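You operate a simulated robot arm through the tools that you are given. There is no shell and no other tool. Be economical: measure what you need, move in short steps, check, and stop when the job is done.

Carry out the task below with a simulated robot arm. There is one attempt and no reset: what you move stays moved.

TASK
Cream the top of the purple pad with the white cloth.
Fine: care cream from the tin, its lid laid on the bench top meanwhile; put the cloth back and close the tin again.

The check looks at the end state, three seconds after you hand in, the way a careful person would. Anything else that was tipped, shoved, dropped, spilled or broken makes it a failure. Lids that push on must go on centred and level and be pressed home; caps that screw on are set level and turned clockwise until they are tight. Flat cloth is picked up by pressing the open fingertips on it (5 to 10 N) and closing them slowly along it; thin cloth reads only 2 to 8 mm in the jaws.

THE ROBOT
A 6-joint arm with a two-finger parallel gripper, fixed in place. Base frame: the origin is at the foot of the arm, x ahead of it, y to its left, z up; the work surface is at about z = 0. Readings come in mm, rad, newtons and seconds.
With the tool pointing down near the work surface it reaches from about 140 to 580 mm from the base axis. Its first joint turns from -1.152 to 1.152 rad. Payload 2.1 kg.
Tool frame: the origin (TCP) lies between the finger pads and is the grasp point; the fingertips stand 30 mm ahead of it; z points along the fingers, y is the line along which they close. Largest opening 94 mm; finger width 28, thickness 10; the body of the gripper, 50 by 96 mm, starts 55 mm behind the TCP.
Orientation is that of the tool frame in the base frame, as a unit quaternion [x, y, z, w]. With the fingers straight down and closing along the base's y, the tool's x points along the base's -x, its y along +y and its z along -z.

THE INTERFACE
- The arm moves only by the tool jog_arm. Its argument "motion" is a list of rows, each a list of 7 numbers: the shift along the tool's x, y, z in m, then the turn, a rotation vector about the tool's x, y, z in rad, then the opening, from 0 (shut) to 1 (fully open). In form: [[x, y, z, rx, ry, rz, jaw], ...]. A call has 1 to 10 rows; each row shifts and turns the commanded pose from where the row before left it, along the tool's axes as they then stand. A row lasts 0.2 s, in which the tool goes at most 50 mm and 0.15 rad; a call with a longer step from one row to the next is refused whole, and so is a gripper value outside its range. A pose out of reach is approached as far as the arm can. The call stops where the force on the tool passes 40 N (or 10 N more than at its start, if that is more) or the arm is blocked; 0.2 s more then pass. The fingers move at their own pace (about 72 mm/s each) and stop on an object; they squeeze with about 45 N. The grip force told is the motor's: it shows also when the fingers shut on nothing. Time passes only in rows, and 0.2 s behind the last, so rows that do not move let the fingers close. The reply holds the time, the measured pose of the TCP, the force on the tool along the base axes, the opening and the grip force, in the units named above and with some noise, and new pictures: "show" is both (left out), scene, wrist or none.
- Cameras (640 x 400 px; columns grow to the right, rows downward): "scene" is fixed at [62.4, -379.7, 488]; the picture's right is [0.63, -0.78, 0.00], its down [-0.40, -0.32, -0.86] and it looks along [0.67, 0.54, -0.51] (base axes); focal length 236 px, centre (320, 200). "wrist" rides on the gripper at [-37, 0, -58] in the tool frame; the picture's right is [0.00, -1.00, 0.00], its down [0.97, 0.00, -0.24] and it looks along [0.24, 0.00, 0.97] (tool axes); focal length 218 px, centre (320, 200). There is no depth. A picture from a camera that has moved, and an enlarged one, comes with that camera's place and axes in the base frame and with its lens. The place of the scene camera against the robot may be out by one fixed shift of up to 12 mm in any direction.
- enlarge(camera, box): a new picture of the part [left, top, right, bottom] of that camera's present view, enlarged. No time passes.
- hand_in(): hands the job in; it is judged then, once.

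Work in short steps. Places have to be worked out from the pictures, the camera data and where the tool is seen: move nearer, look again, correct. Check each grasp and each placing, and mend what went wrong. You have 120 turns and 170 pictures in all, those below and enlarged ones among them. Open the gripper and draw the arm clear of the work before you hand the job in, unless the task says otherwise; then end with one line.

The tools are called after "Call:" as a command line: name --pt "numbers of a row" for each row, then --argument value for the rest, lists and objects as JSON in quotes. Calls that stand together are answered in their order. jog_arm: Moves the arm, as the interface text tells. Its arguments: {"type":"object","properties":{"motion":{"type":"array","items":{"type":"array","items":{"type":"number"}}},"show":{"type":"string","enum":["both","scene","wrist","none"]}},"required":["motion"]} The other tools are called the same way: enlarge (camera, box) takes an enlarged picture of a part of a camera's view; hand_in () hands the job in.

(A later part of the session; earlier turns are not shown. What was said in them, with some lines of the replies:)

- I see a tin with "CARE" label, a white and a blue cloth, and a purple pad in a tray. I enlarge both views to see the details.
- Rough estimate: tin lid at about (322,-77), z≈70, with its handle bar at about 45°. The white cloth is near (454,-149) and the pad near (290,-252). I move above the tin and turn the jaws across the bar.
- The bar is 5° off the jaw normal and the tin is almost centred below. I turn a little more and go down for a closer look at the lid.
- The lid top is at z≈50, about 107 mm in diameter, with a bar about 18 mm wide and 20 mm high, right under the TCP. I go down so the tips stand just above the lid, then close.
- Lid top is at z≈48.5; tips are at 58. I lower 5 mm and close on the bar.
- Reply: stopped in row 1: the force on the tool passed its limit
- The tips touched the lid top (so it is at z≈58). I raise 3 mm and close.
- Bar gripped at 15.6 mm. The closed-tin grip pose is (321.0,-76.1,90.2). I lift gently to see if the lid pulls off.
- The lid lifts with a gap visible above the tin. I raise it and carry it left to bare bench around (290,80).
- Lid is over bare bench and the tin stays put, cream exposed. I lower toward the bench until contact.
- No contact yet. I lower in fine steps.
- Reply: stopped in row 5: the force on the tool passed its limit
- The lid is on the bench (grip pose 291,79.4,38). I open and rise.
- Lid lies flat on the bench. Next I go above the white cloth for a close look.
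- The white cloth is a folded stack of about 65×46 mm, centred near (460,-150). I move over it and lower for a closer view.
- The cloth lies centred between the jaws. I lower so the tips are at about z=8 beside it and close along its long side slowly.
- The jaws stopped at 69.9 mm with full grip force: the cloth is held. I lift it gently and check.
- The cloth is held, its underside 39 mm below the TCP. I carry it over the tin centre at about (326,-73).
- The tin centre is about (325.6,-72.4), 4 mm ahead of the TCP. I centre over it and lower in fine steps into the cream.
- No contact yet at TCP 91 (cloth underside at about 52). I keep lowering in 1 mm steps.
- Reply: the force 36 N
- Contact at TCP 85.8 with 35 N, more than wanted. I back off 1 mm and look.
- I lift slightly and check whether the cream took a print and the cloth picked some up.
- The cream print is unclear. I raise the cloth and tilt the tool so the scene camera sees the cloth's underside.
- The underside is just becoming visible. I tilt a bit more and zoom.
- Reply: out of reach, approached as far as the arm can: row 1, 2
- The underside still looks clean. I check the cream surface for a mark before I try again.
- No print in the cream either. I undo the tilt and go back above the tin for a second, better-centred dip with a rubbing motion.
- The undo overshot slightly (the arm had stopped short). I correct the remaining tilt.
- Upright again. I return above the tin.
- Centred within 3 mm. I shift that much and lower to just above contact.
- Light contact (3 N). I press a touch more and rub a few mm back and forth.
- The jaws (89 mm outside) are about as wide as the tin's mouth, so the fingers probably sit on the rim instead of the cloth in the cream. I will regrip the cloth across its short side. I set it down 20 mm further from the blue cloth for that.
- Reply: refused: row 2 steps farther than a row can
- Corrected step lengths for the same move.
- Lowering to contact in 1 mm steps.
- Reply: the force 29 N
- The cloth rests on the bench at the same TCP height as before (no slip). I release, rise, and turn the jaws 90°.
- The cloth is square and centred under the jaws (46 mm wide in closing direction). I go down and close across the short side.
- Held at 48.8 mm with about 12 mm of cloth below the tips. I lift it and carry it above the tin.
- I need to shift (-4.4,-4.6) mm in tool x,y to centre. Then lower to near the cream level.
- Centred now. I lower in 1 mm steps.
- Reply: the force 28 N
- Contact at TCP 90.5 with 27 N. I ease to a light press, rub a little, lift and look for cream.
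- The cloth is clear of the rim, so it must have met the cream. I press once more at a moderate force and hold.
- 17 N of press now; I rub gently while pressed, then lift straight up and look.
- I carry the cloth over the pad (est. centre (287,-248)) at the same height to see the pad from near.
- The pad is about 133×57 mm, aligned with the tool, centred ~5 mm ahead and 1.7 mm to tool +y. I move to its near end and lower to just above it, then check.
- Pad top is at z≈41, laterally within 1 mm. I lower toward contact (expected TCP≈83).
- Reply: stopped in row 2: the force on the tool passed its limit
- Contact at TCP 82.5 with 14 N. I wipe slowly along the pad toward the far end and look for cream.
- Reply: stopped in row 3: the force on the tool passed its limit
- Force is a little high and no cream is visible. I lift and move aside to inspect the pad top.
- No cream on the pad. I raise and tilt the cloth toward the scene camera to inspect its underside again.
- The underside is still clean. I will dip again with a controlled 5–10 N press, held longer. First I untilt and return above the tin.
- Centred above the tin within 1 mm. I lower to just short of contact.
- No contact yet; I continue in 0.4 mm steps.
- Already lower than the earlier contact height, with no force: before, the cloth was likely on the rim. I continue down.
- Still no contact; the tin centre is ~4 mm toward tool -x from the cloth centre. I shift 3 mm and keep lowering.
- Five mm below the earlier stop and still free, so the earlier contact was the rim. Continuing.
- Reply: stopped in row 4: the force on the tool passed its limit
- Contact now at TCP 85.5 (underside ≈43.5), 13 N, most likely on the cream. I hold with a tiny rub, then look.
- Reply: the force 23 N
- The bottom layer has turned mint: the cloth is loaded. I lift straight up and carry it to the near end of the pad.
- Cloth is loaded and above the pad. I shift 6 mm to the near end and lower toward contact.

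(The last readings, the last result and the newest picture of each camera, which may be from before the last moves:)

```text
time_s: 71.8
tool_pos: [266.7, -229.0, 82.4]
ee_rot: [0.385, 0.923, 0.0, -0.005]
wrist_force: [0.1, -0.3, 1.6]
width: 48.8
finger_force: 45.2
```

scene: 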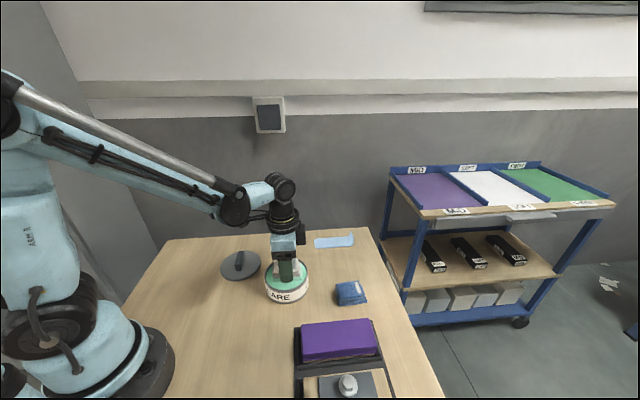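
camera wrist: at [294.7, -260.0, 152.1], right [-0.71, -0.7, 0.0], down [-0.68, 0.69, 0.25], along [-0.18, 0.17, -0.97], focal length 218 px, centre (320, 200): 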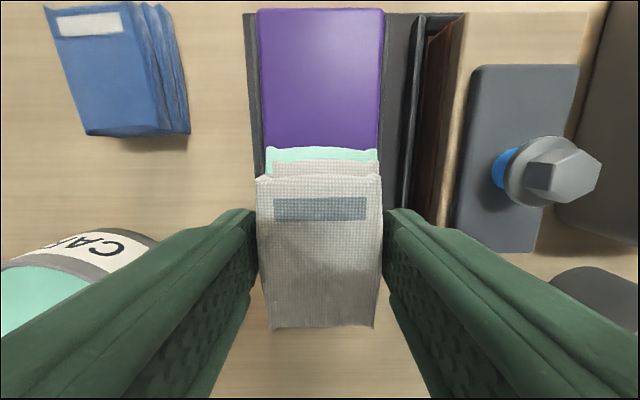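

Barely touching. I press 0.4 mm more and wipe toward the far end.

Call:
jog_arm --pt "0 0 0.0004 0 0 0 0.2" --pt "0 0 0 0 0 0 0.2" --pt "-0.008 0 0 0 0 0 0.2" --pt "-0.008 0 0 0 0 0 0.2" --pt "-0.008 0 0 0 0 0 0.2" --pt "-0.008 0 0 0 0 0 0.2"

Call:
enlarge --camera "scene" --box '[280, 290, 410, 390]'

```text
time_s: 73.2
tool_pos: [288.8, -250.9, 82.3]
ee_rot: [0.384, 0.923, 0.0, -0.005]
wrist_force: [-0.2, 0.6, -0.2]
width: 49.0
finger_force: 45.2
camera wrist: at [314.4, -278.1, 139.9], right [-0.71, -0.7, 0.0], down [-0.68, 0.69, 0.25], along [-0.18, 0.17, -0.97], focal length 218 px, centre (320, 200)
```

scene: 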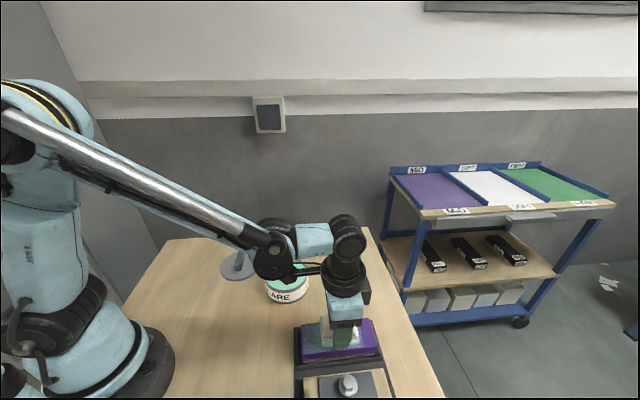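
wrist: 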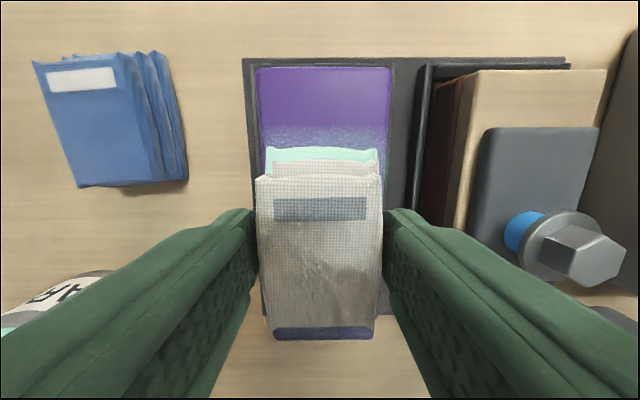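

```text
4.00 times, centred on (345, 340) of scene
camera zoom: at [62.4, -379.7, 488.0], right [0.63, -0.78, 0.0], down [-0.4, -0.32, -0.86], along [0.67, 0.54, -0.51], focal length 942 px, centre (220, -360)
```

zoom: 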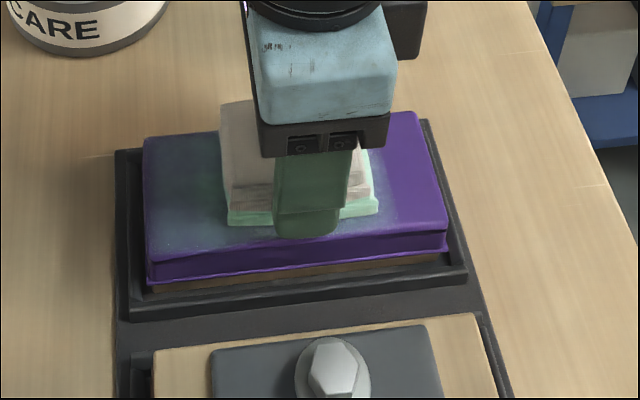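

Cream is being deposited over the full width. I continue to the far end with a bit more pressure.

Call:
jog_arm --pt "0 0 0.0004 0 0 0 0.2" --pt "-0.008 0 0 0 0 0 0.2" --pt "-0.008 0 0 0 0 0 0.2" --pt "-0.008 0 0 0 0 0 0.2" --pt "-0.008 0 0 0 0 0 0.2" --pt "-0.003 0 0 0 0 0 0.2"

Call:
enlarge --camera "scene" --box '[280, 290, 410, 390]'

```text
time_s: 74.4
tool_pos: [310.1, -272.5, 82.8]
ee_rot: [0.384, 0.923, 0.001, -0.008]
wrist_force: [-1.2, 1.2, 11.6]
width: 48.6
finger_force: 45.0
stopped in row 6: the force on the tool passed its limit (the readings are from after the stop); the commanded pose is now the measured one
camera wrist: at [336.1, -300.0, 139.4], right [-0.71, -0.7, 0.0], down [-0.68, 0.69, 0.25], along [-0.18, 0.18, -0.97], focal length 218 px, centre (320, 200)
```

scene: 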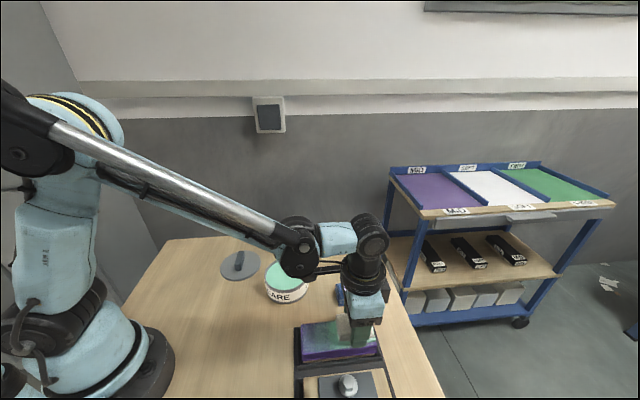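
wrist: 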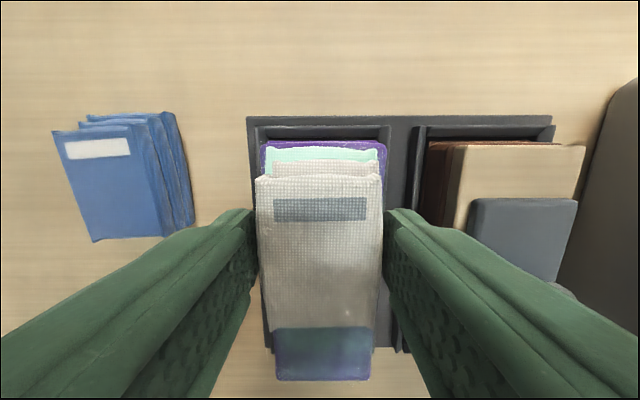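

```text
4.00 times, centred on (345, 340) of scene
camera zoom: at [62.3, -379.7, 488.1], right [0.63, -0.78, 0.0], down [-0.4, -0.32, -0.86], along [0.67, 0.54, -0.51], focal length 942 px, centre (220, -360)
```

zoom: 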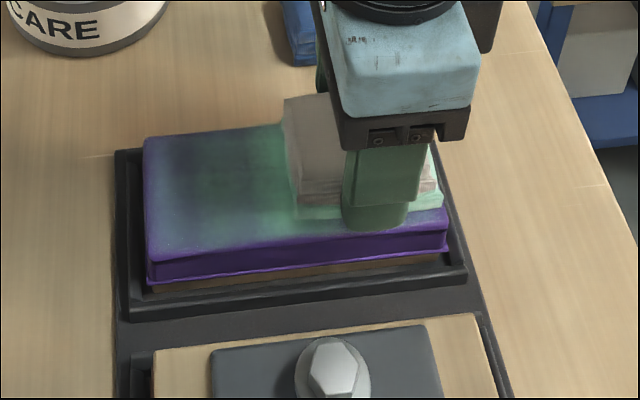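

Good coat forming. I finish the far edge and wipe back with a lane offset of 3 mm toward tool -y.

Call:
jog_arm --pt "-0.003 0 -0.0003 0 0 0 0.2" --pt "0 -0.004 0 0 0 0 0.2" --pt "0.008 0 0 0 0 0 0.2" --pt "0.008 0 0 0 0 0 0.2" --pt "0.008 0 0 0 0 0 0.2" --pt "0.008 0 0 0 0 0 0.2" --show "wrist"

```text
time_s: 75.8
tool_pos: [286.9, -254.8, 82.8]
ee_rot: [0.385, 0.923, 0.001, -0.007]
wrist_force: [1.5, -2.8, 3.4]
width: 48.7
finger_force: 45.0
camera wrist: at [312.1, -281.8, 139.4], right [-0.71, -0.7, 0.0], down [-0.68, 0.69, 0.25], along [-0.18, 0.18, -0.97], focal length 218 px, centre (320, 200)
```

wrist: 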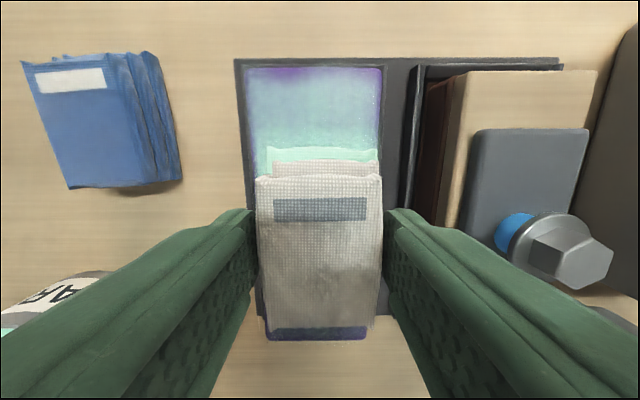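

Right lane done here. I continue to the near end, then shift to the other lane.

Call:
jog_arm --pt "0.008 0 0.0002 0 0 0 0.2" --pt "0.008 0 0 0 0 0 0.2" --pt "0.008 0 0 0 0 0 0.2" --pt "0.008 0 0 0 0 0 0.2" --pt "0.008 0 0 0 0 0 0.2" --pt "0 0.004 0 0 0 0 0.2" --pt "0 0.005 0 0 0 0 0.2"

Call:
enlarge --camera "scene" --box '[280, 290, 410, 390]'

```text
time_s: 77.4
tool_pos: [265.6, -219.3, 83.1]
ee_rot: [0.384, 0.923, 0.001, -0.007]
wrist_force: [0.4, -0.3, -0.5]
width: 48.8
finger_force: 45.6
camera wrist: at [291.3, -246.9, 140.1], right [-0.71, -0.7, 0.0], down [-0.68, 0.69, 0.25], along [-0.18, 0.18, -0.97], focal length 218 px, centre (320, 200)
```

scene: 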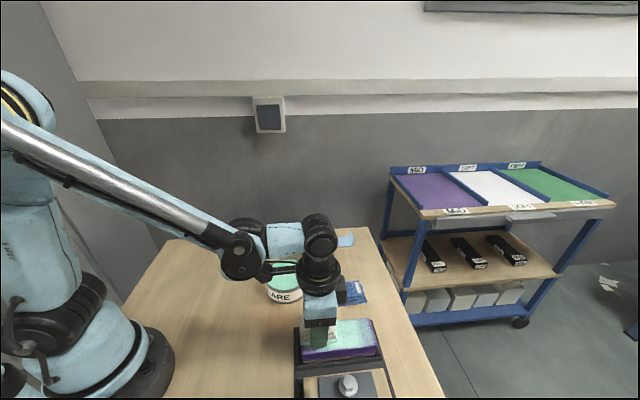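
wrist: 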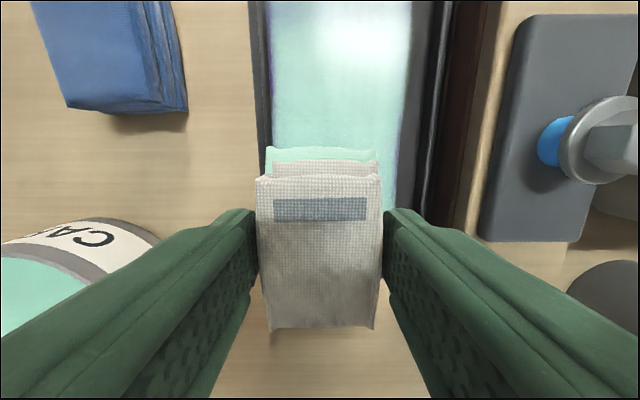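

```text
4.00 times, centred on (345, 340) of scene
camera zoom: at [62.4, -379.7, 488.0], right [0.63, -0.78, 0.0], down [-0.4, -0.32, -0.86], along [0.67, 0.54, -0.51], focal length 942 px, centre (220, -360)
```

zoom: 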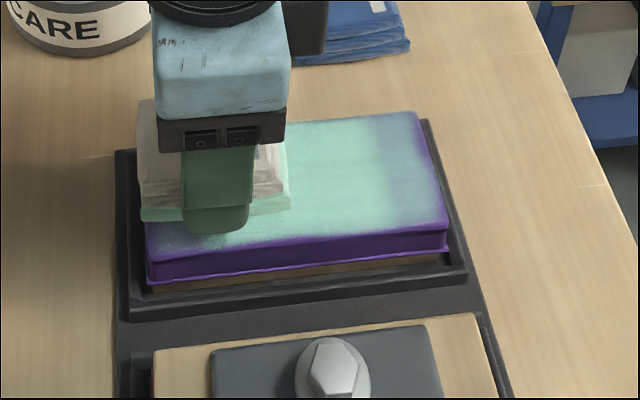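

Nearly covered; I wipe the other lane back toward the far end.

Call:
jog_arm --pt "-0.008 0 0.0004 0 0 0 0.2" --pt "-0.008 0 0 0 0 0 0.2" --pt "-0.008 0 0 0 0 0 0.2" --pt "-0.008 0 0 0 0 0 0.2" --pt "-0.008 0 0 0 0 0 0.2" --pt "-0.008 0 0 0 0 0 0.2" --pt "-0.008 0 0 0 0 0 0.2" --pt "-0.008 0 0 0 0 0 0.2"

Call:
enlarge --camera "scene" --box '[280, 290, 410, 390]'

```text
time_s: 79.2
tool_pos: [310.6, -264.3, 82.1]
ee_rot: [0.384, 0.923, 0.001, -0.008]
wrist_force: [-5.4, 4.4, 14.6]
width: 48.5
finger_force: 45.4
camera wrist: at [336.6, -292.4, 139.2], right [-0.71, -0.7, 0.0], down [-0.68, 0.69, 0.25], along [-0.18, 0.18, -0.97], focal length 218 px, centre (320, 200)
```

scene: 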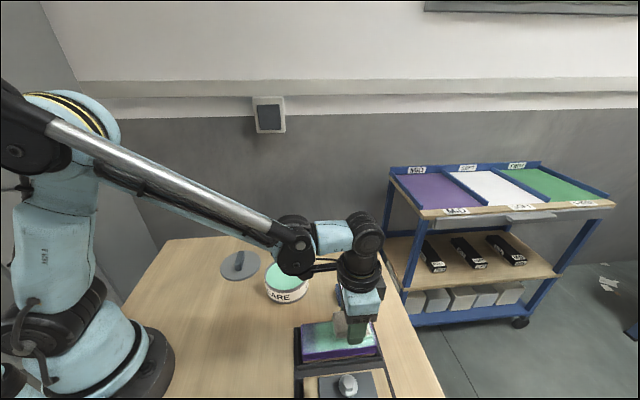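
wrist: 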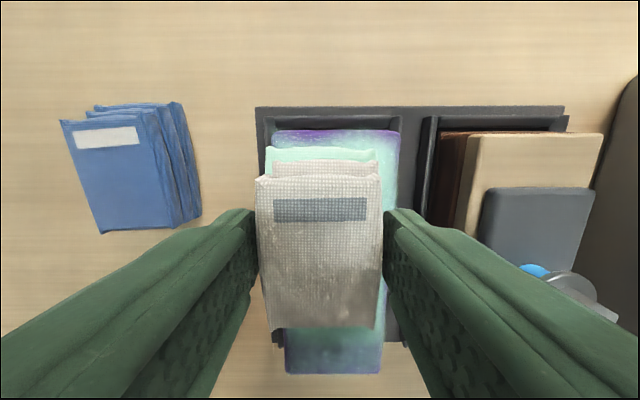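

```text
4.00 times, centred on (345, 340) of scene
camera zoom: at [62.3, -379.7, 488.1], right [0.63, -0.78, 0.0], down [-0.4, -0.32, -0.86], along [0.67, 0.54, -0.51], focal length 942 px, centre (220, -360)
```

zoom: 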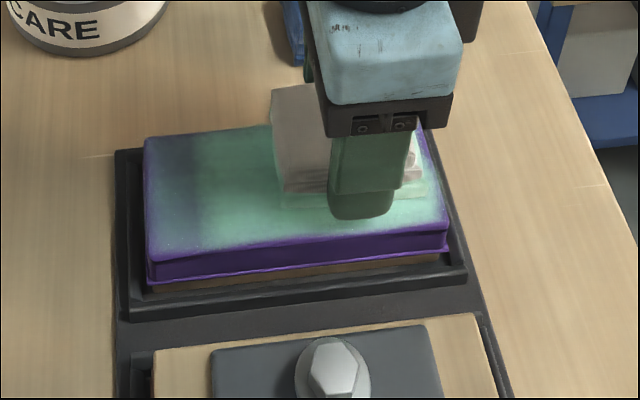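

The far strip and near end are still thin. I move 8 mm further, sweep sideways, and return along the middle.

Call:
jog_arm --pt "-0.004 0 -0.0002 0 0 0 0.2" --pt "-0.004 0 0 0 0 0 0.2" --pt "0 -0.005 0 0 0 0 0.2" --pt "0 -0.004 0 0 0 0 0.2" --pt "0 0.005 0 0 0 0 0.2" --pt "0.008 0 0 0 0 0 0.2" --pt "0.008 0 0 0 0 0 0.2" --pt "0.008 0 0 0 0 0 0.2" --pt "0.008 0 0 0 0 0 0.2" --pt "0.008 0 0 0 0 0 0.2" --show "wrist"

```text
time_s: 81.4
tool_pos: [285.0, -244.8, 82.7]
ee_rot: [0.384, 0.923, 0.001, -0.007]
wrist_force: [0.0, 0.2, -0.3]
width: 48.6
finger_force: 45.0
camera wrist: at [311.0, -272.6, 139.4], right [-0.71, -0.7, 0.0], down [-0.68, 0.69, 0.25], along [-0.18, 0.18, -0.97], focal length 218 px, centre (320, 200)
```

wrist: 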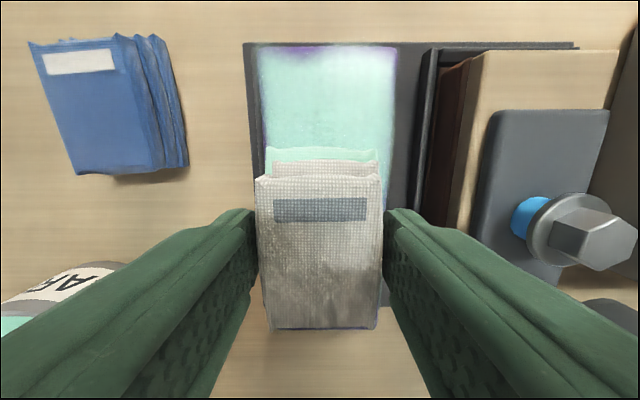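

Far part is well covered. I press slightly and work over the near end with side sweeps.

Call:
jog_arm --pt "0.008 0 0.0006 0 0 0 0.2" --pt "0.008 0 0 0 0 0 0.2" --pt "0.008 0 0 0 0 0 0.2" --pt "0.008 0 0 0 0 0 0.2" --pt "0 -0.005 0 0 0 0 0.2" --pt "0 0.005 0 0 0 0 0.2" --pt "0 0.004 0 0 0 0 0.2" --pt "-0.008 -0.004 0 0 0 0 0.2"

Call:
enlarge --camera "scene" --box '[280, 290, 410, 390]'

```text
time_s: 83.2
tool_pos: [268.5, -227.5, 83.3]
ee_rot: [0.384, 0.923, 0.001, -0.008]
wrist_force: [0.3, 0.1, -1.0]
width: 48.6
finger_force: 45.3
camera wrist: at [294.5, -255.6, 140.2], right [-0.71, -0.7, 0.0], down [-0.68, 0.69, 0.25], along [-0.18, 0.18, -0.97], focal length 218 px, centre (320, 200)
```

scene: 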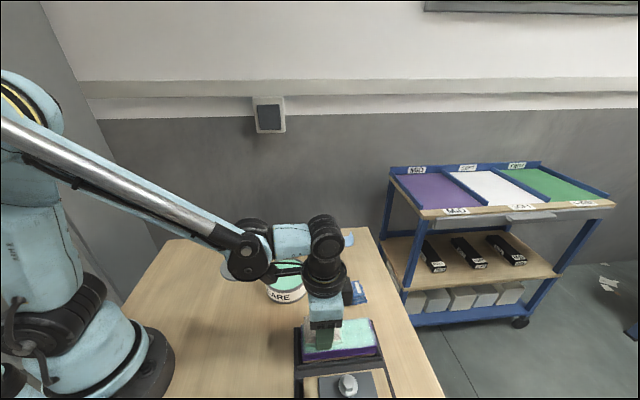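
wrist: 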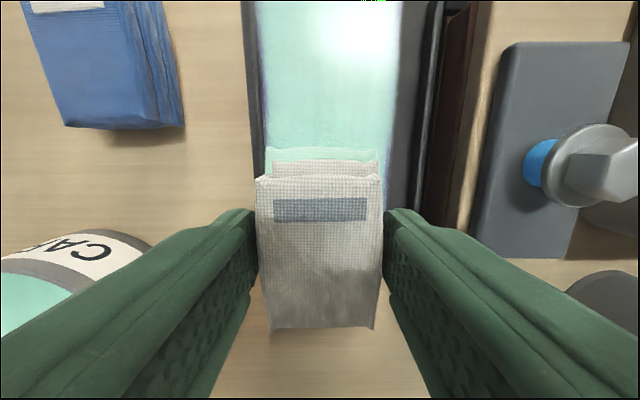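

```text
4.00 times, centred on (345, 340) of scene
camera zoom: at [62.4, -379.7, 488.0], right [0.63, -0.78, 0.0], down [-0.4, -0.32, -0.86], along [0.67, 0.54, -0.51], focal length 942 px, centre (220, -360)
```

zoom: 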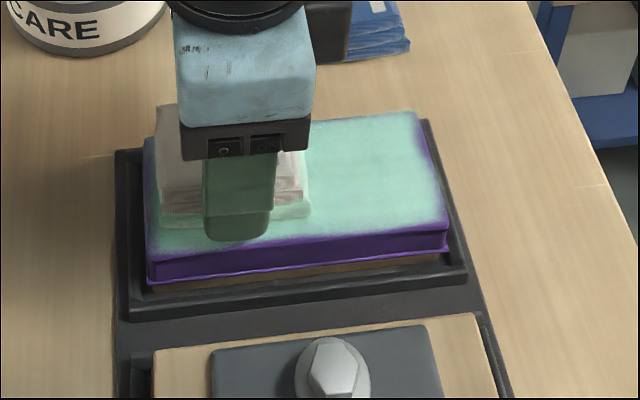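

Very good coverage. I lift off and inspect the whole top.

Call:
jog_arm --pt "0 0 -0.03 0 0 0 0.2" --pt "0 0 -0.04 0 0 0 0.2" --pt "0.03 0.03 0 0 0 0 0.2" --pt "0.03 0.03 0 0 0 0 0.2" --show "none"

Call:
enlarge --camera "scene" --box '[280, 290, 410, 390]'

Call:
enlarge --camera "wrist" --box '[320, 0, 520, 160]'

```text
time_s: 84.2
tool_pos: [269.5, -144.4, 155.8]
ee_rot: [0.384, 0.923, 0.001, -0.007]
wrist_force: [-0.7, -0.9, -0.7]
width: 48.8
finger_force: 44.6
```

```text
4.00 times, centred on (345, 340) of scene
camera zoom: at [62.3, -379.8, 488.0], right [0.63, -0.78, 0.0], down [-0.4, -0.32, -0.86], along [0.67, 0.54, -0.51], focal length 942 px, centre (220, -360)
```

zoom: 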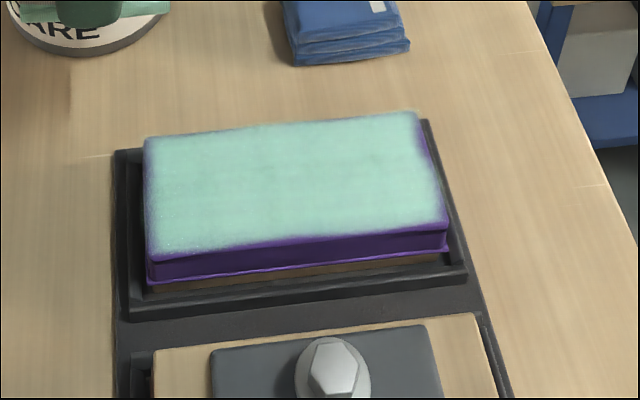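

```text
2.50 times, centred on (420, 80) of wrist
camera zoom: at [295.2, -171.8, 212.1], right [-0.71, -0.7, 0.0], down [-0.68, 0.69, 0.25], along [-0.18, 0.18, -0.97], focal length 546 px, centre (70, 500)
```

zoom: 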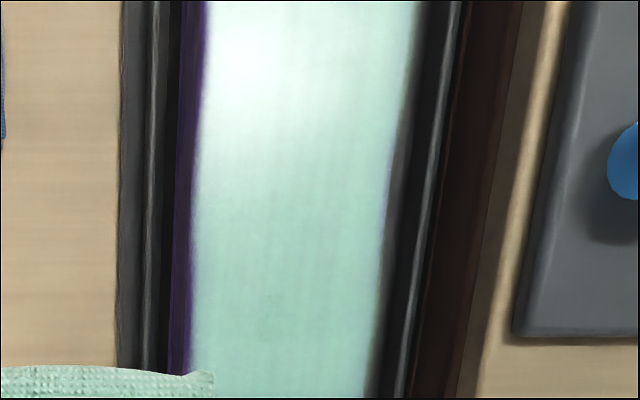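

The top is evenly creamed. Next I take the cloth back to its original place at (460.3,-149.7).

Call:
jog_arm --pt "-0.0345 0.033 0 0 0 0 0.2" --pt "-0.0345 0.033 0 0 0 0 0.2" --pt "-0.0345 0.033 0 0 0 0 0.2" --pt "-0.0345 0.033 0 0 0 0 0.2" --pt "0 0 0.04 0 0 0 0.2" --pt "0 0 0.035 0 0 0 0.2" --pt "0 0 0 0 0 0 0.2"

```text
time_s: 85.8
tool_pos: [458.6, -146.8, 75.1]
ee_rot: [0.385, 0.923, 0.002, -0.007]
wrist_force: [0.4, -0.3, -0.6]
width: 48.6
finger_force: 45.2
camera wrist: at [485.2, -175.5, 131.8], right [-0.71, -0.7, 0.0], down [-0.68, 0.69, 0.25], along [-0.18, 0.18, -0.97], focal length 218 px, centre (320, 200)
```

scene: 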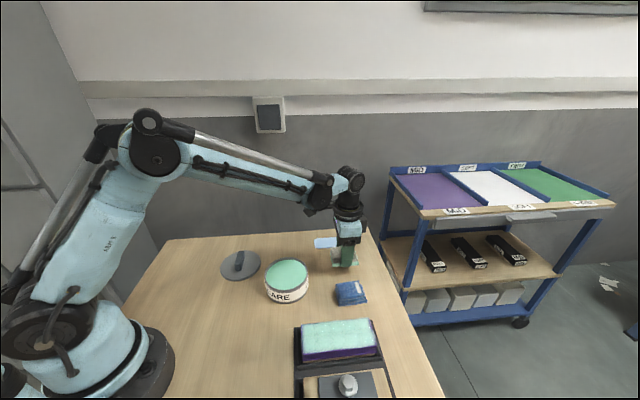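
wrist: 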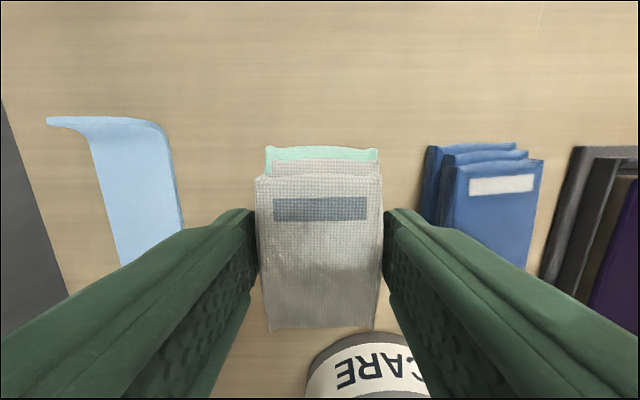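

There are about 29 mm between the right finger and the blue cloth. I lower to contact.

Call:
jog_arm --pt "0 0 0.025 0 0 0 0.2" --pt "0 0 0.005 0 0 0 0.2" --pt "0 0 0.001 0 0 0 0.2" --pt "0 0 0.001 0 0 0 0.2" --pt "0 0 0.0005 0 0 0 0.2" --pt "0 0 0.0005 0 0 0 0.2" --pt "0 0 0.0005 0 0 0 0.2" --show "none"

```text
time_s: 87.4
tool_pos: [459.3, -147.0, 42.2]
ee_rot: [0.384, 0.923, 0.001, -0.007]
wrist_force: [-0.4, -1.1, -1.0]
width: 48.4
finger_force: 45.0
```

Call:
jog_arm --pt "0 0 0.0005 0 0 0 0.2" --pt "0 0 0.0005 0 0 0 0.2" --pt "0 0 0 0 0 0 0.2" --show "none"

```text
time_s: 88.2
tool_pos: [458.4, -148.0, 40.9]
ee_rot: [0.384, 0.923, 0.001, -0.007]
wrist_force: [0.0, 0.2, -0.4]
width: 48.8
finger_force: 45.2
```

Call:
jog_arm --pt "0 0 0.0005 0 0 0 0.2" --pt "0 0 0.0005 0 0 0 0.2" --pt "0 0 0.0005 0 0 0 0.2" --show "none"

```text
time_s: 89.0
tool_pos: [458.3, -149.5, 40.9]
ee_rot: [0.385, 0.923, 0.0, -0.007]
wrist_force: [-0.1, 0.5, 12.6]
width: 48.8
finger_force: 44.9
```

Contact at 12.6 N. I open by a few mm per side, then rise.

Call:
jog_arm --pt "0 0 -0.0005 0 0 0 0.6" --pt "0 0 0 0 0 0 0.65" --pt "0 0 0 0 0 0 0.65" --pt "0 0 -0.02 0 0 0 0.65" --pt "0 0 -0.05 0 0 0 0.65" --pt "0 0 -0.05 0 0 0 0.65"

```text
time_s: 90.4
tool_pos: [460.0, -151.2, 159.7]
ee_rot: [0.384, 0.923, 0.002, -0.007]
wrist_force: [0.3, -0.9, 0.1]
width: 60.8
finger_force: 0.1
camera wrist: at [485.3, -179.2, 216.6], right [-0.71, -0.7, 0.0], down [-0.68, 0.69, 0.25], along [-0.18, 0.18, -0.97], focal length 218 px, centre (320, 200)
```

scene: 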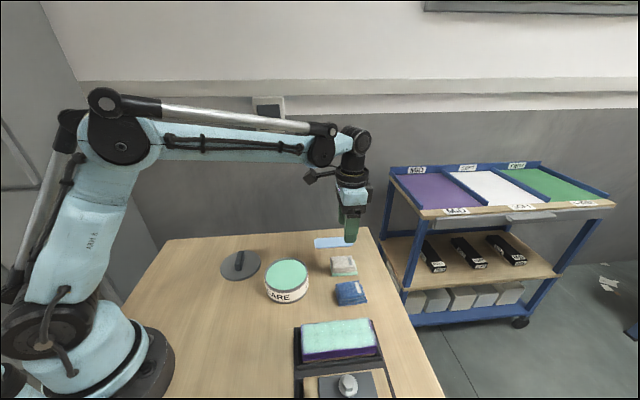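
wrist: 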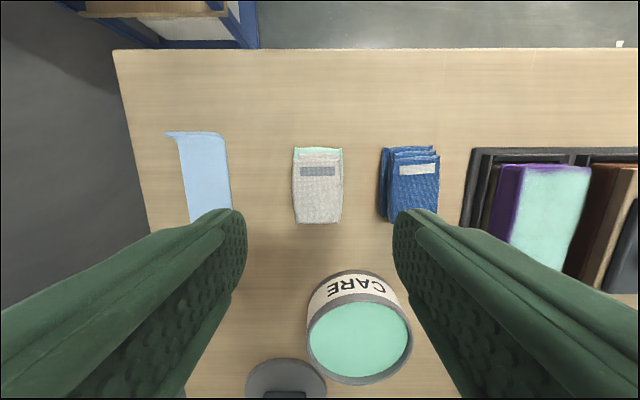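

Cloth is back in place, with the blue cloth untouched. I correct the small tilt and turn the jaws back 90° for the lid.

Call:
jog_arm --pt "0 0 -0.02 -0.002 -0.0146 0 0.8" --pt "0 0 -0.02 0 0 -0.15 1" --pt "0 0 0 0 0 -0.15 1" --pt "0 0 0 0 0 -0.15 1" --pt "0 0 0 0 0 -0.15 1" --pt "0 0 0 0 0 -0.15 1" --pt "0 0 0 0 0 -0.15 1" --pt "0 0 0 0 0 -0.15 1" --pt "0 0 0 0 0 -0.15 1" --pt "0 0 0 0 0 -0.15 1" --show "none"

Call:
jog_arm --pt "0 0 0 0 0 -0.11 1" --pt "0 0 0 0 0 -0.108 1" --pt "0 0 0 0 0 0 1" --show "none"

```text
time_s: 92.6
tool_pos: [460.4, -150.1, 198.8]
ee_rot: [-0.278, 0.961, -0.001, 0.0]
wrist_force: [0.1, -0.6, 0.8]
width: 94.0
finger_force: 0.0
```

```text
time_s: 93.4
tool_pos: [459.6, -149.5, 200.8]
ee_rot: [-0.381, 0.925, 0.0, 0.0]
wrist_force: [-0.1, 0.5, 0.3]
width: 94.1
finger_force: 0.1
```

Orientation matches the first lid grip. I move above the lid and lower for a look.

Call:
jog_arm --pt "-0.0068 0.0469 0 0 0 0 1" --pt "-0.0068 0.0469 0 0 0 0 1" --pt "-0.0068 0.0469 0 0 0 0 1" --pt "-0.0068 0.0469 0 0 0 0 1" --pt "-0.0068 0.0469 0 0 0 0 1" --pt "-0.0068 0.0469 0 0 0 0 1" --pt "0 0 0.05 0 0 0 1" --pt "0 0 0.05 0 0 0 1" --pt "0 0 0 0 0 0 1" --show "wrist"

```text
time_s: 95.4
tool_pos: [292.1, 78.6, 100.4]
ee_rot: [-0.379, 0.925, 0.0, -0.001]
wrist_force: [0.0, 0.0, 0.7]
width: 94.4
finger_force: 0.1
camera wrist: at [317.4, 104.4, 156.8], right [0.7, -0.71, 0.0], down [-0.69, -0.68, 0.24], along [-0.17, -0.17, -0.97], focal length 218 px, centre (320, 200)
```

wrist: 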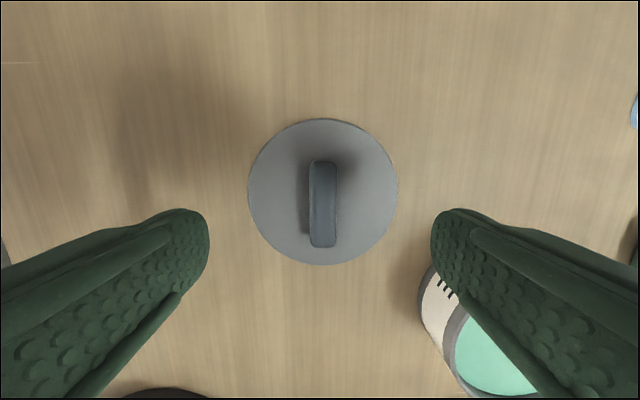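

Lid and bar are centred. I go down to the same grip height and close.

Call:
jog_arm --pt "0 0 0.04 0 0 0 1" --pt "0 0 0.017 0 0 0 1" --pt "0 0 0.003 0 0 0 1" --pt "0 0 0 0 0 0 0.6" --pt "0 0 0 0 0 0 0.3" --pt "0 0 0 0 0 0 0.0" --pt "0 0 0 0 0 0 0.0" --pt "0 0 0 0 0 0 0.0" --show "wrist"

```text
time_s: 97.2
tool_pos: [291.6, 79.9, 39.6]
ee_rot: [-0.379, 0.925, 0.0, 0.0]
wrist_force: [0.6, -0.2, 0.0]
width: 15.7
finger_force: 45.1
camera wrist: at [317.6, 104.5, 97.0], right [0.7, -0.71, 0.0], down [-0.69, -0.68, 0.24], along [-0.17, -0.17, -0.97], focal length 218 px, centre (320, 200)
```

wrist: 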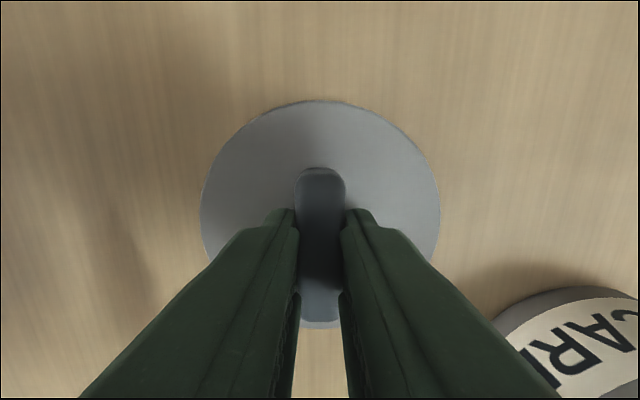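

Lid gripped as before. I lift it and check whether the tin has shifted.

Call:
jog_arm --pt "0 0 -0.04 0 0 0 0" --pt "0 0 -0.05 0 0 0 0" --pt "0 0 -0.03 0 0 0 0" --show "wrist"

Call:
enlarge --camera "scene" --box '[190, 200, 310, 310]'

```text
time_s: 98.0
tool_pos: [293.8, 79.5, 162.5]
ee_rot: [-0.38, 0.925, -0.001, -0.001]
wrist_force: [0.6, -0.2, -0.6]
width: 15.5
finger_force: 44.6
camera wrist: at [319.3, 105.3, 219.6], right [0.7, -0.71, 0.0], down [-0.69, -0.68, 0.24], along [-0.17, -0.17, -0.97], focal length 218 px, centre (320, 200)
```

wrist: 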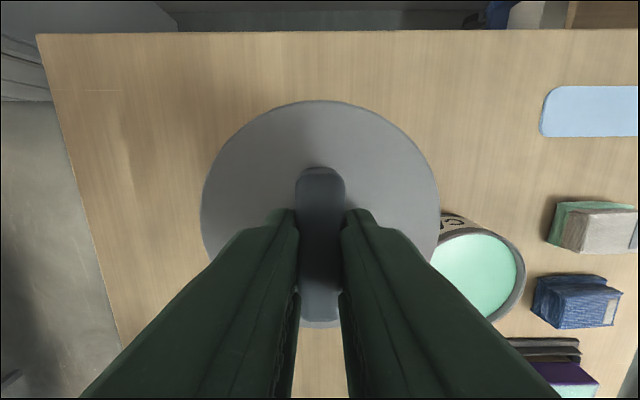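

```text
3.64 times, centred on (250, 255) of scene
camera zoom: at [62.3, -379.7, 488.0], right [0.63, -0.78, 0.0], down [-0.4, -0.32, -0.86], along [0.67, 0.54, -0.51], focal length 856 px, centre (574, 0)
```

zoom: 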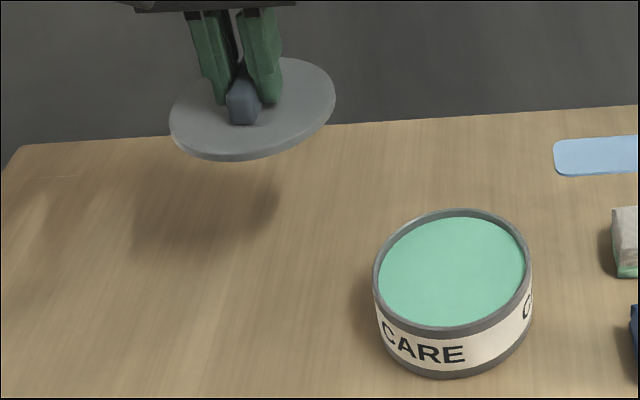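

The tin has shifted about 4 mm away from the scene camera, with no sideways shift. So the seat target is about (324.1,-73.6). I carry the lid there and hover about 12 mm above the rim.

Call:
jog_arm --pt "0.0215 -0.03255 0 0 0 0 0" --pt "0.0215 -0.03255 0 0 0 0 0" --pt "0.0215 -0.03255 0 0 0 0 0" --pt "0.0215 -0.03255 0 0 0 0 0" --pt "0 0 0.035 0 0 0 0" --pt "0 0 0.023 0 0 0 0" --pt "0 0 0 0 0 0 0" --pt "0 0 0 0 0 0 0" --show "wrist"

Call:
enlarge --camera "scene" --box '[240, 220, 340, 320]'

```text
time_s: 99.8
tool_pos: [321.6, -73.2, 100.8]
ee_rot: [-0.379, 0.925, 0.0, 0.0]
wrist_force: [-0.2, 0.7, -0.8]
width: 15.7
finger_force: 45.4
camera wrist: at [347.4, -48.2, 158.8], right [0.7, -0.71, 0.0], down [-0.69, -0.68, 0.24], along [-0.17, -0.17, -0.97], focal length 218 px, centre (320, 200)
```

wrist: 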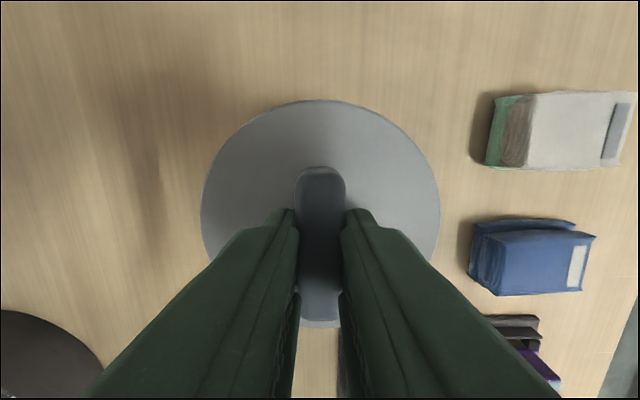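

```text
4.00 times, centred on (290, 270) of scene
camera zoom: at [62.4, -379.7, 488.0], right [0.63, -0.78, 0.0], down [-0.4, -0.32, -0.86], along [0.67, 0.54, -0.51], focal length 942 px, centre (440, -80)
```

zoom: 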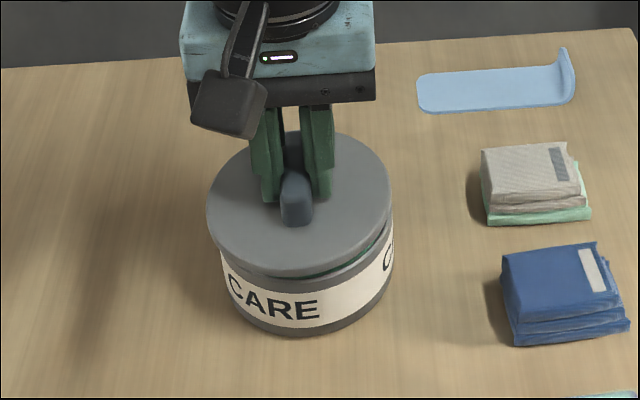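

Against the first lift picture the lid is about 2 mm too far left and 1 mm too near, and the pose reading agrees. I correct that and look again.

Call:
jog_arm --pt "-0.0013 -0.0022 0.003 0 0 0 0" --pt "0 0 0 0 0 0 0" --pt "0 0 0 0 0 0 0" --show "none"

Call:
enlarge --camera "scene" --box '[250, 230, 325, 310]'

```text
time_s: 100.6
tool_pos: [323.4, -74.2, 98.6]
ee_rot: [-0.38, 0.925, -0.001, -0.001]
wrist_force: [-0.7, 0.3, -0.4]
width: 15.9
finger_force: 44.6
```

```text
5.00 times, centred on (288, 270) of scene
camera zoom: at [62.4, -379.7, 488.0], right [0.63, -0.78, 0.0], down [-0.4, -0.32, -0.86], along [0.67, 0.54, -0.51], focal length 1178 px, centre (482, -150)
```

zoom: 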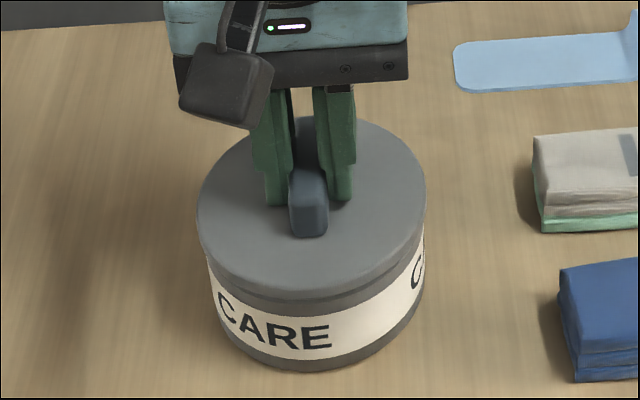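

Lid and tin outlines line up. I lower to contact in small steps.

Call:
jog_arm --pt "0 0 0.003 0 0 0 0" --pt "0 0 0.001 0 0 0 0" --pt "0 0 0.001 0 0 0 0" --pt "0 0 0.001 0 0 0 0" --pt "0 0 0 0 0 0 0" --show "none"

Call:
enlarge --camera "scene" --box '[250, 230, 325, 310]'

```text
time_s: 101.8
tool_pos: [324.4, -73.6, 93.7]
ee_rot: [-0.379, 0.925, 0.0, -0.001]
wrist_force: [0.1, 0.0, -0.6]
width: 15.6
finger_force: 44.8
```

```text
5.00 times, centred on (288, 270) of scene
camera zoom: at [62.4, -379.7, 488.0], right [0.63, -0.78, 0.0], down [-0.4, -0.32, -0.86], along [0.67, 0.54, -0.51], focal length 1178 px, centre (482, -150)
```

zoom: 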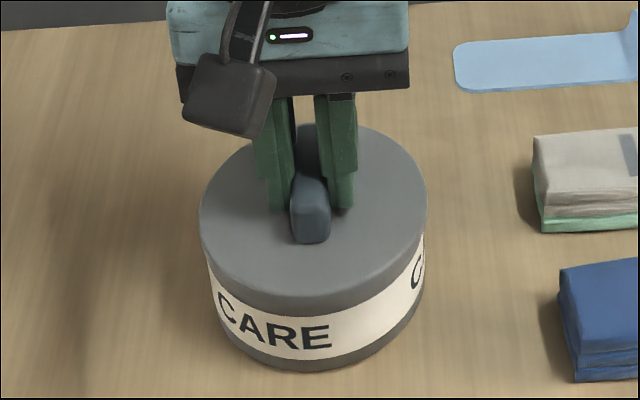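

Alignment looks right. I continue down until it seats.

Call:
jog_arm --pt "0 0 0.0007 0 0 0 0" --pt "0 0 0.0007 0 0 0 0" --pt "0 0 0.0007 0 0 0 0" --pt "0 0 0 0 0 0 0" --show "none"

```text
time_s: 102.8
tool_pos: [324.0, -74.1, 91.6]
ee_rot: [-0.38, 0.925, 0.0, -0.001]
wrist_force: [-0.5, 0.6, 0.0]
width: 15.9
finger_force: 44.9
```

Call:
jog_arm --pt "0 0 0.0007 0 0 0 0" --pt "0 0 0.0007 0 0 0 0" --pt "0 0 0.0007 0 0 0 0" --pt "0 0 0 0 0 0 0" --show "none"

```text
time_s: 103.8
tool_pos: [324.7, -74.2, 88.7]
ee_rot: [-0.38, 0.925, 0.0, 0.0]
wrist_force: [4.9, 15.0, 33.8]
width: 15.7
finger_force: 45.4
```

Firm contact (34 N down, some side force). I take a look before pressing home.

Call:
enlarge --camera "scene" --box '[250, 230, 325, 310]'

Call:
jog_arm --pt "-0.0005 0.0005 -0.0003 0 0 0 0" --pt "0 0 0 0 0 0 0" --show "none"

```text
5.00 times, centred on (288, 270) of scene
camera zoom: at [62.3, -379.7, 488.1], right [0.63, -0.78, 0.0], down [-0.4, -0.32, -0.86], along [0.67, 0.54, -0.51], focal length 1178 px, centre (482, -150)
```

zoom: 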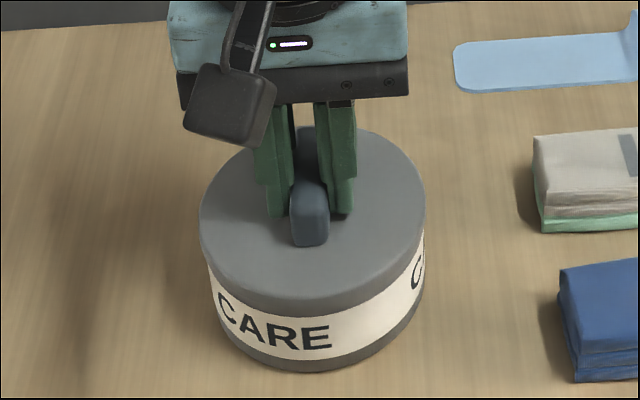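

```text
time_s: 104.4
tool_pos: [323.9, -73.3, 88.5]
ee_rot: [-0.379, 0.925, -0.002, 0.0]
wrist_force: [3.5, 5.1, 3.9]
width: 15.7
finger_force: 45.1
```

Side force has relaxed. I open the fingers, rise a little and inspect the lid.

Call:
jog_arm --pt "0 0 0 0 0 0 0.3" --pt "0 0 0 0 0 0 0.6" --pt "0 0 0 0 0 0 0.6" --pt "0 0 -0.03 0 0 0 0.6" --pt "0 0 -0.03 0 0 0 0.6" --pt "0 0 0 0 0 0 0.6" --show "wrist"

Call:
enlarge --camera "scene" --box '[250, 230, 325, 310]'

```text
time_s: 105.8
tool_pos: [325.0, -73.8, 148.2]
ee_rot: [-0.379, 0.925, 0.0, -0.001]
wrist_force: [-0.2, -0.2, 0.0]
width: 56.3
finger_force: 0.1
camera wrist: at [349.7, -48.7, 205.2], right [0.7, -0.71, 0.0], down [-0.69, -0.68, 0.24], along [-0.17, -0.17, -0.97], focal length 218 px, centre (320, 200)
```

wrist: 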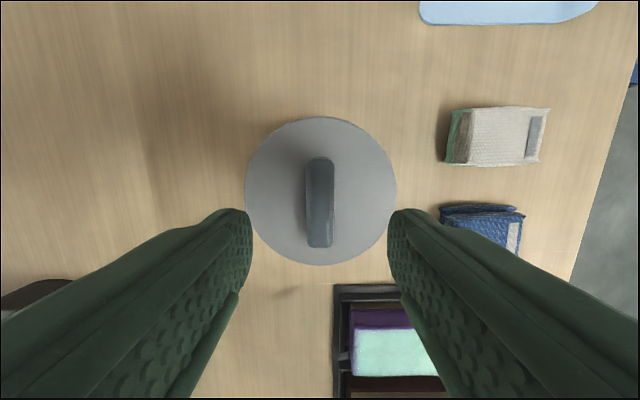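

```text
5.00 times, centred on (288, 270) of scene
camera zoom: at [62.4, -379.7, 488.0], right [0.63, -0.78, 0.0], down [-0.4, -0.32, -0.86], along [0.67, 0.54, -0.51], focal length 1178 px, centre (482, -150)
```

zoom: 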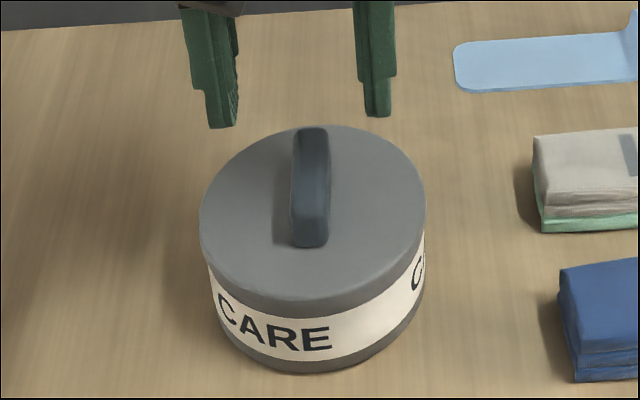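

The lid stands at its original height, centred and level. To be sure it is home, I close the fingers and press on the middle of the bar.

Call:
jog_arm --pt "-0.005 0 0 0 0 0 0" --pt "0 0 0 0 0 0 0" --pt "0 0 0.02 0 0 0 0" --pt "0 0 0.012 0 0 0 0" --pt "0 0 0.002 0 0 0 0" --pt "0 0 0.002 0 0 0 0" --pt "0 0 0.001 0 0 0 0" --pt "0 0 0.001 0 0 0 0" --pt "0 0 0.001 0 0 0 0" --show "wrist"

```text
time_s: 107.6
tool_pos: [327.6, -69.7, 112.2]
ee_rot: [-0.379, 0.925, 0.0, -0.002]
wrist_force: [-1.5, 0.2, 11.2]
width: 0.0
finger_force: 32.9
stopped in row 8: the force on the tool passed its limit (the readings are from after the stop); the commanded pose is now the measured one
camera wrist: at [353.6, -44.7, 169.7], right [0.7, -0.71, 0.0], down [-0.69, -0.68, 0.24], along [-0.17, -0.17, -0.97], focal length 218 px, centre (320, 200)
```

wrist: 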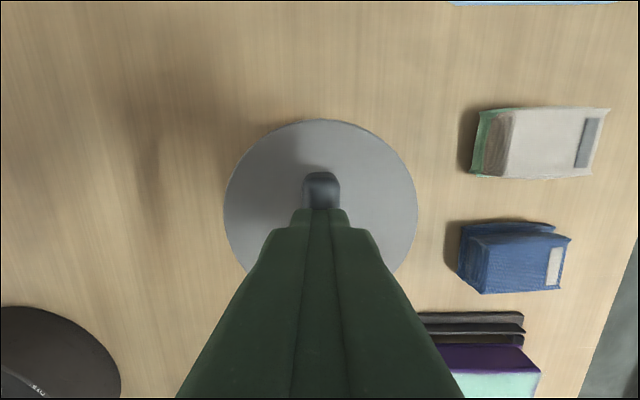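

Contact on the bar at z≈82. I press on by small steps.

Call:
jog_arm --pt "0 0 0.0007 0 0 0 0" --pt "0 0 0.0007 0 0 0 0" --pt "0 0 0.0005 0 0 0 0" --show "none"

```text
time_s: 108.3
tool_pos: [327.2, -70.2, 113.3]
ee_rot: [-0.38, 0.925, 0.001, -0.003]
wrist_force: [-1.1, -0.7, 12.7]
width: 0.2
finger_force: 33.5
stopped in row 3: the force on the tool passed its limit (the readings are from after the stop); the commanded pose is now the measured one
```

It was pressed to the 40 N limit without sinking, so the lid is home. I back off, clear the arm, and check everything.

Call:
jog_arm --pt "0 0 -0.03 0 0 0 0.3" --pt "0 0 -0.05 0 0 0 0.6" --pt "0 0 -0.05 0 0 0 1" --pt "0 0 -0.05 0 0 0 1" --pt "0 0.03 -0.03 0 0 0 1" --pt "0 0.04 0 0 0 0 1" --pt "0 0.04 0 0 0 0 1"

Call:
enlarge --camera "scene" --box '[240, 220, 430, 400]'

Call:
enlarge --camera "scene" --box '[250, 230, 325, 310]'

```text
time_s: 109.9
tool_pos: [251.5, 9.5, 322.5]
ee_rot: [-0.38, 0.925, 0.001, -0.003]
wrist_force: [-0.3, 0.4, 0.3]
width: 93.9
finger_force: 0.0
camera wrist: at [277.1, 34.9, 379.0], right [0.7, -0.71, 0.0], down [-0.69, -0.68, 0.24], along [-0.18, -0.17, -0.97], focal length 218 px, centre (320, 200)
```

scene: 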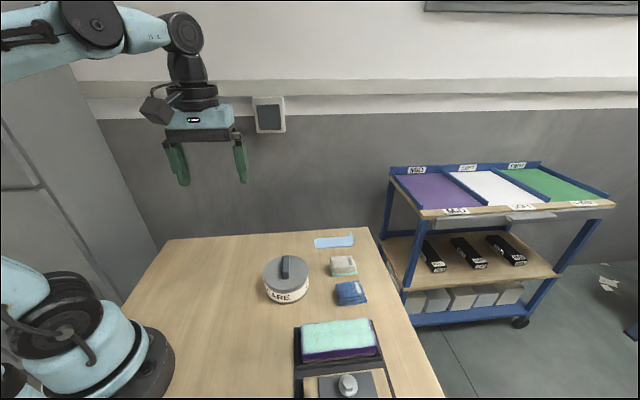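
wrist: 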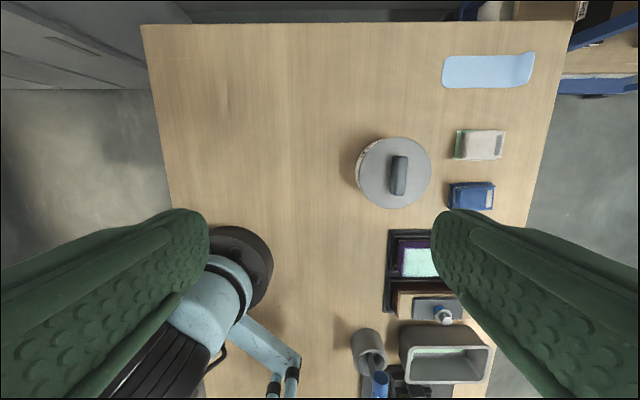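

```text
2.22 times, centred on (335, 310) of scene
camera zoom: at [62.4, -379.7, 488.0], right [0.63, -0.78, 0.0], down [-0.4, -0.32, -0.86], along [0.67, 0.54, -0.51], focal length 523 px, centre (287, -44)
```

zoom: 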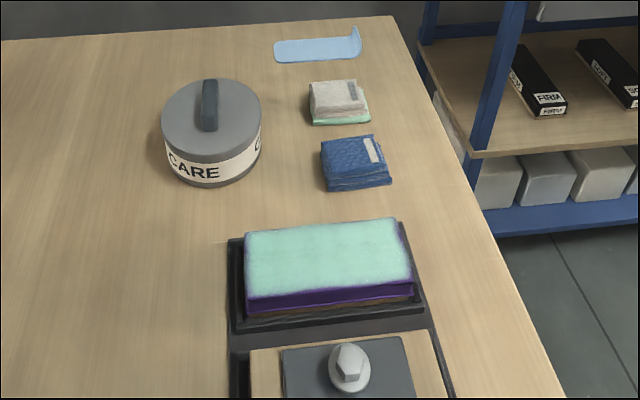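

```text
5.00 times, centred on (288, 270) of scene
camera zoom: at [62.4, -379.7, 488.0], right [0.63, -0.78, 0.0], down [-0.4, -0.32, -0.86], along [0.67, 0.54, -0.51], focal length 1178 px, centre (482, -150)
```

zoom: 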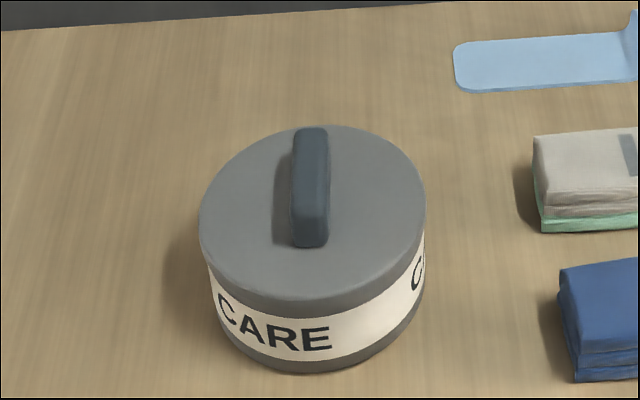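

The pad is creamed, the cloth is back in its place, the tin is closed with the lid level, and nothing else was disturbed. The gripper is open and clear, so I hand in.

Call:
hand_in

```text
The job is handed in.
```

I creamed the top of the purple pad with the white cloth, put the cloth back and pressed the tin's lid home; a thin strip (about 4 mm) at the pad's far end got little cream, and the tin ended up about 4 mm from where it started.
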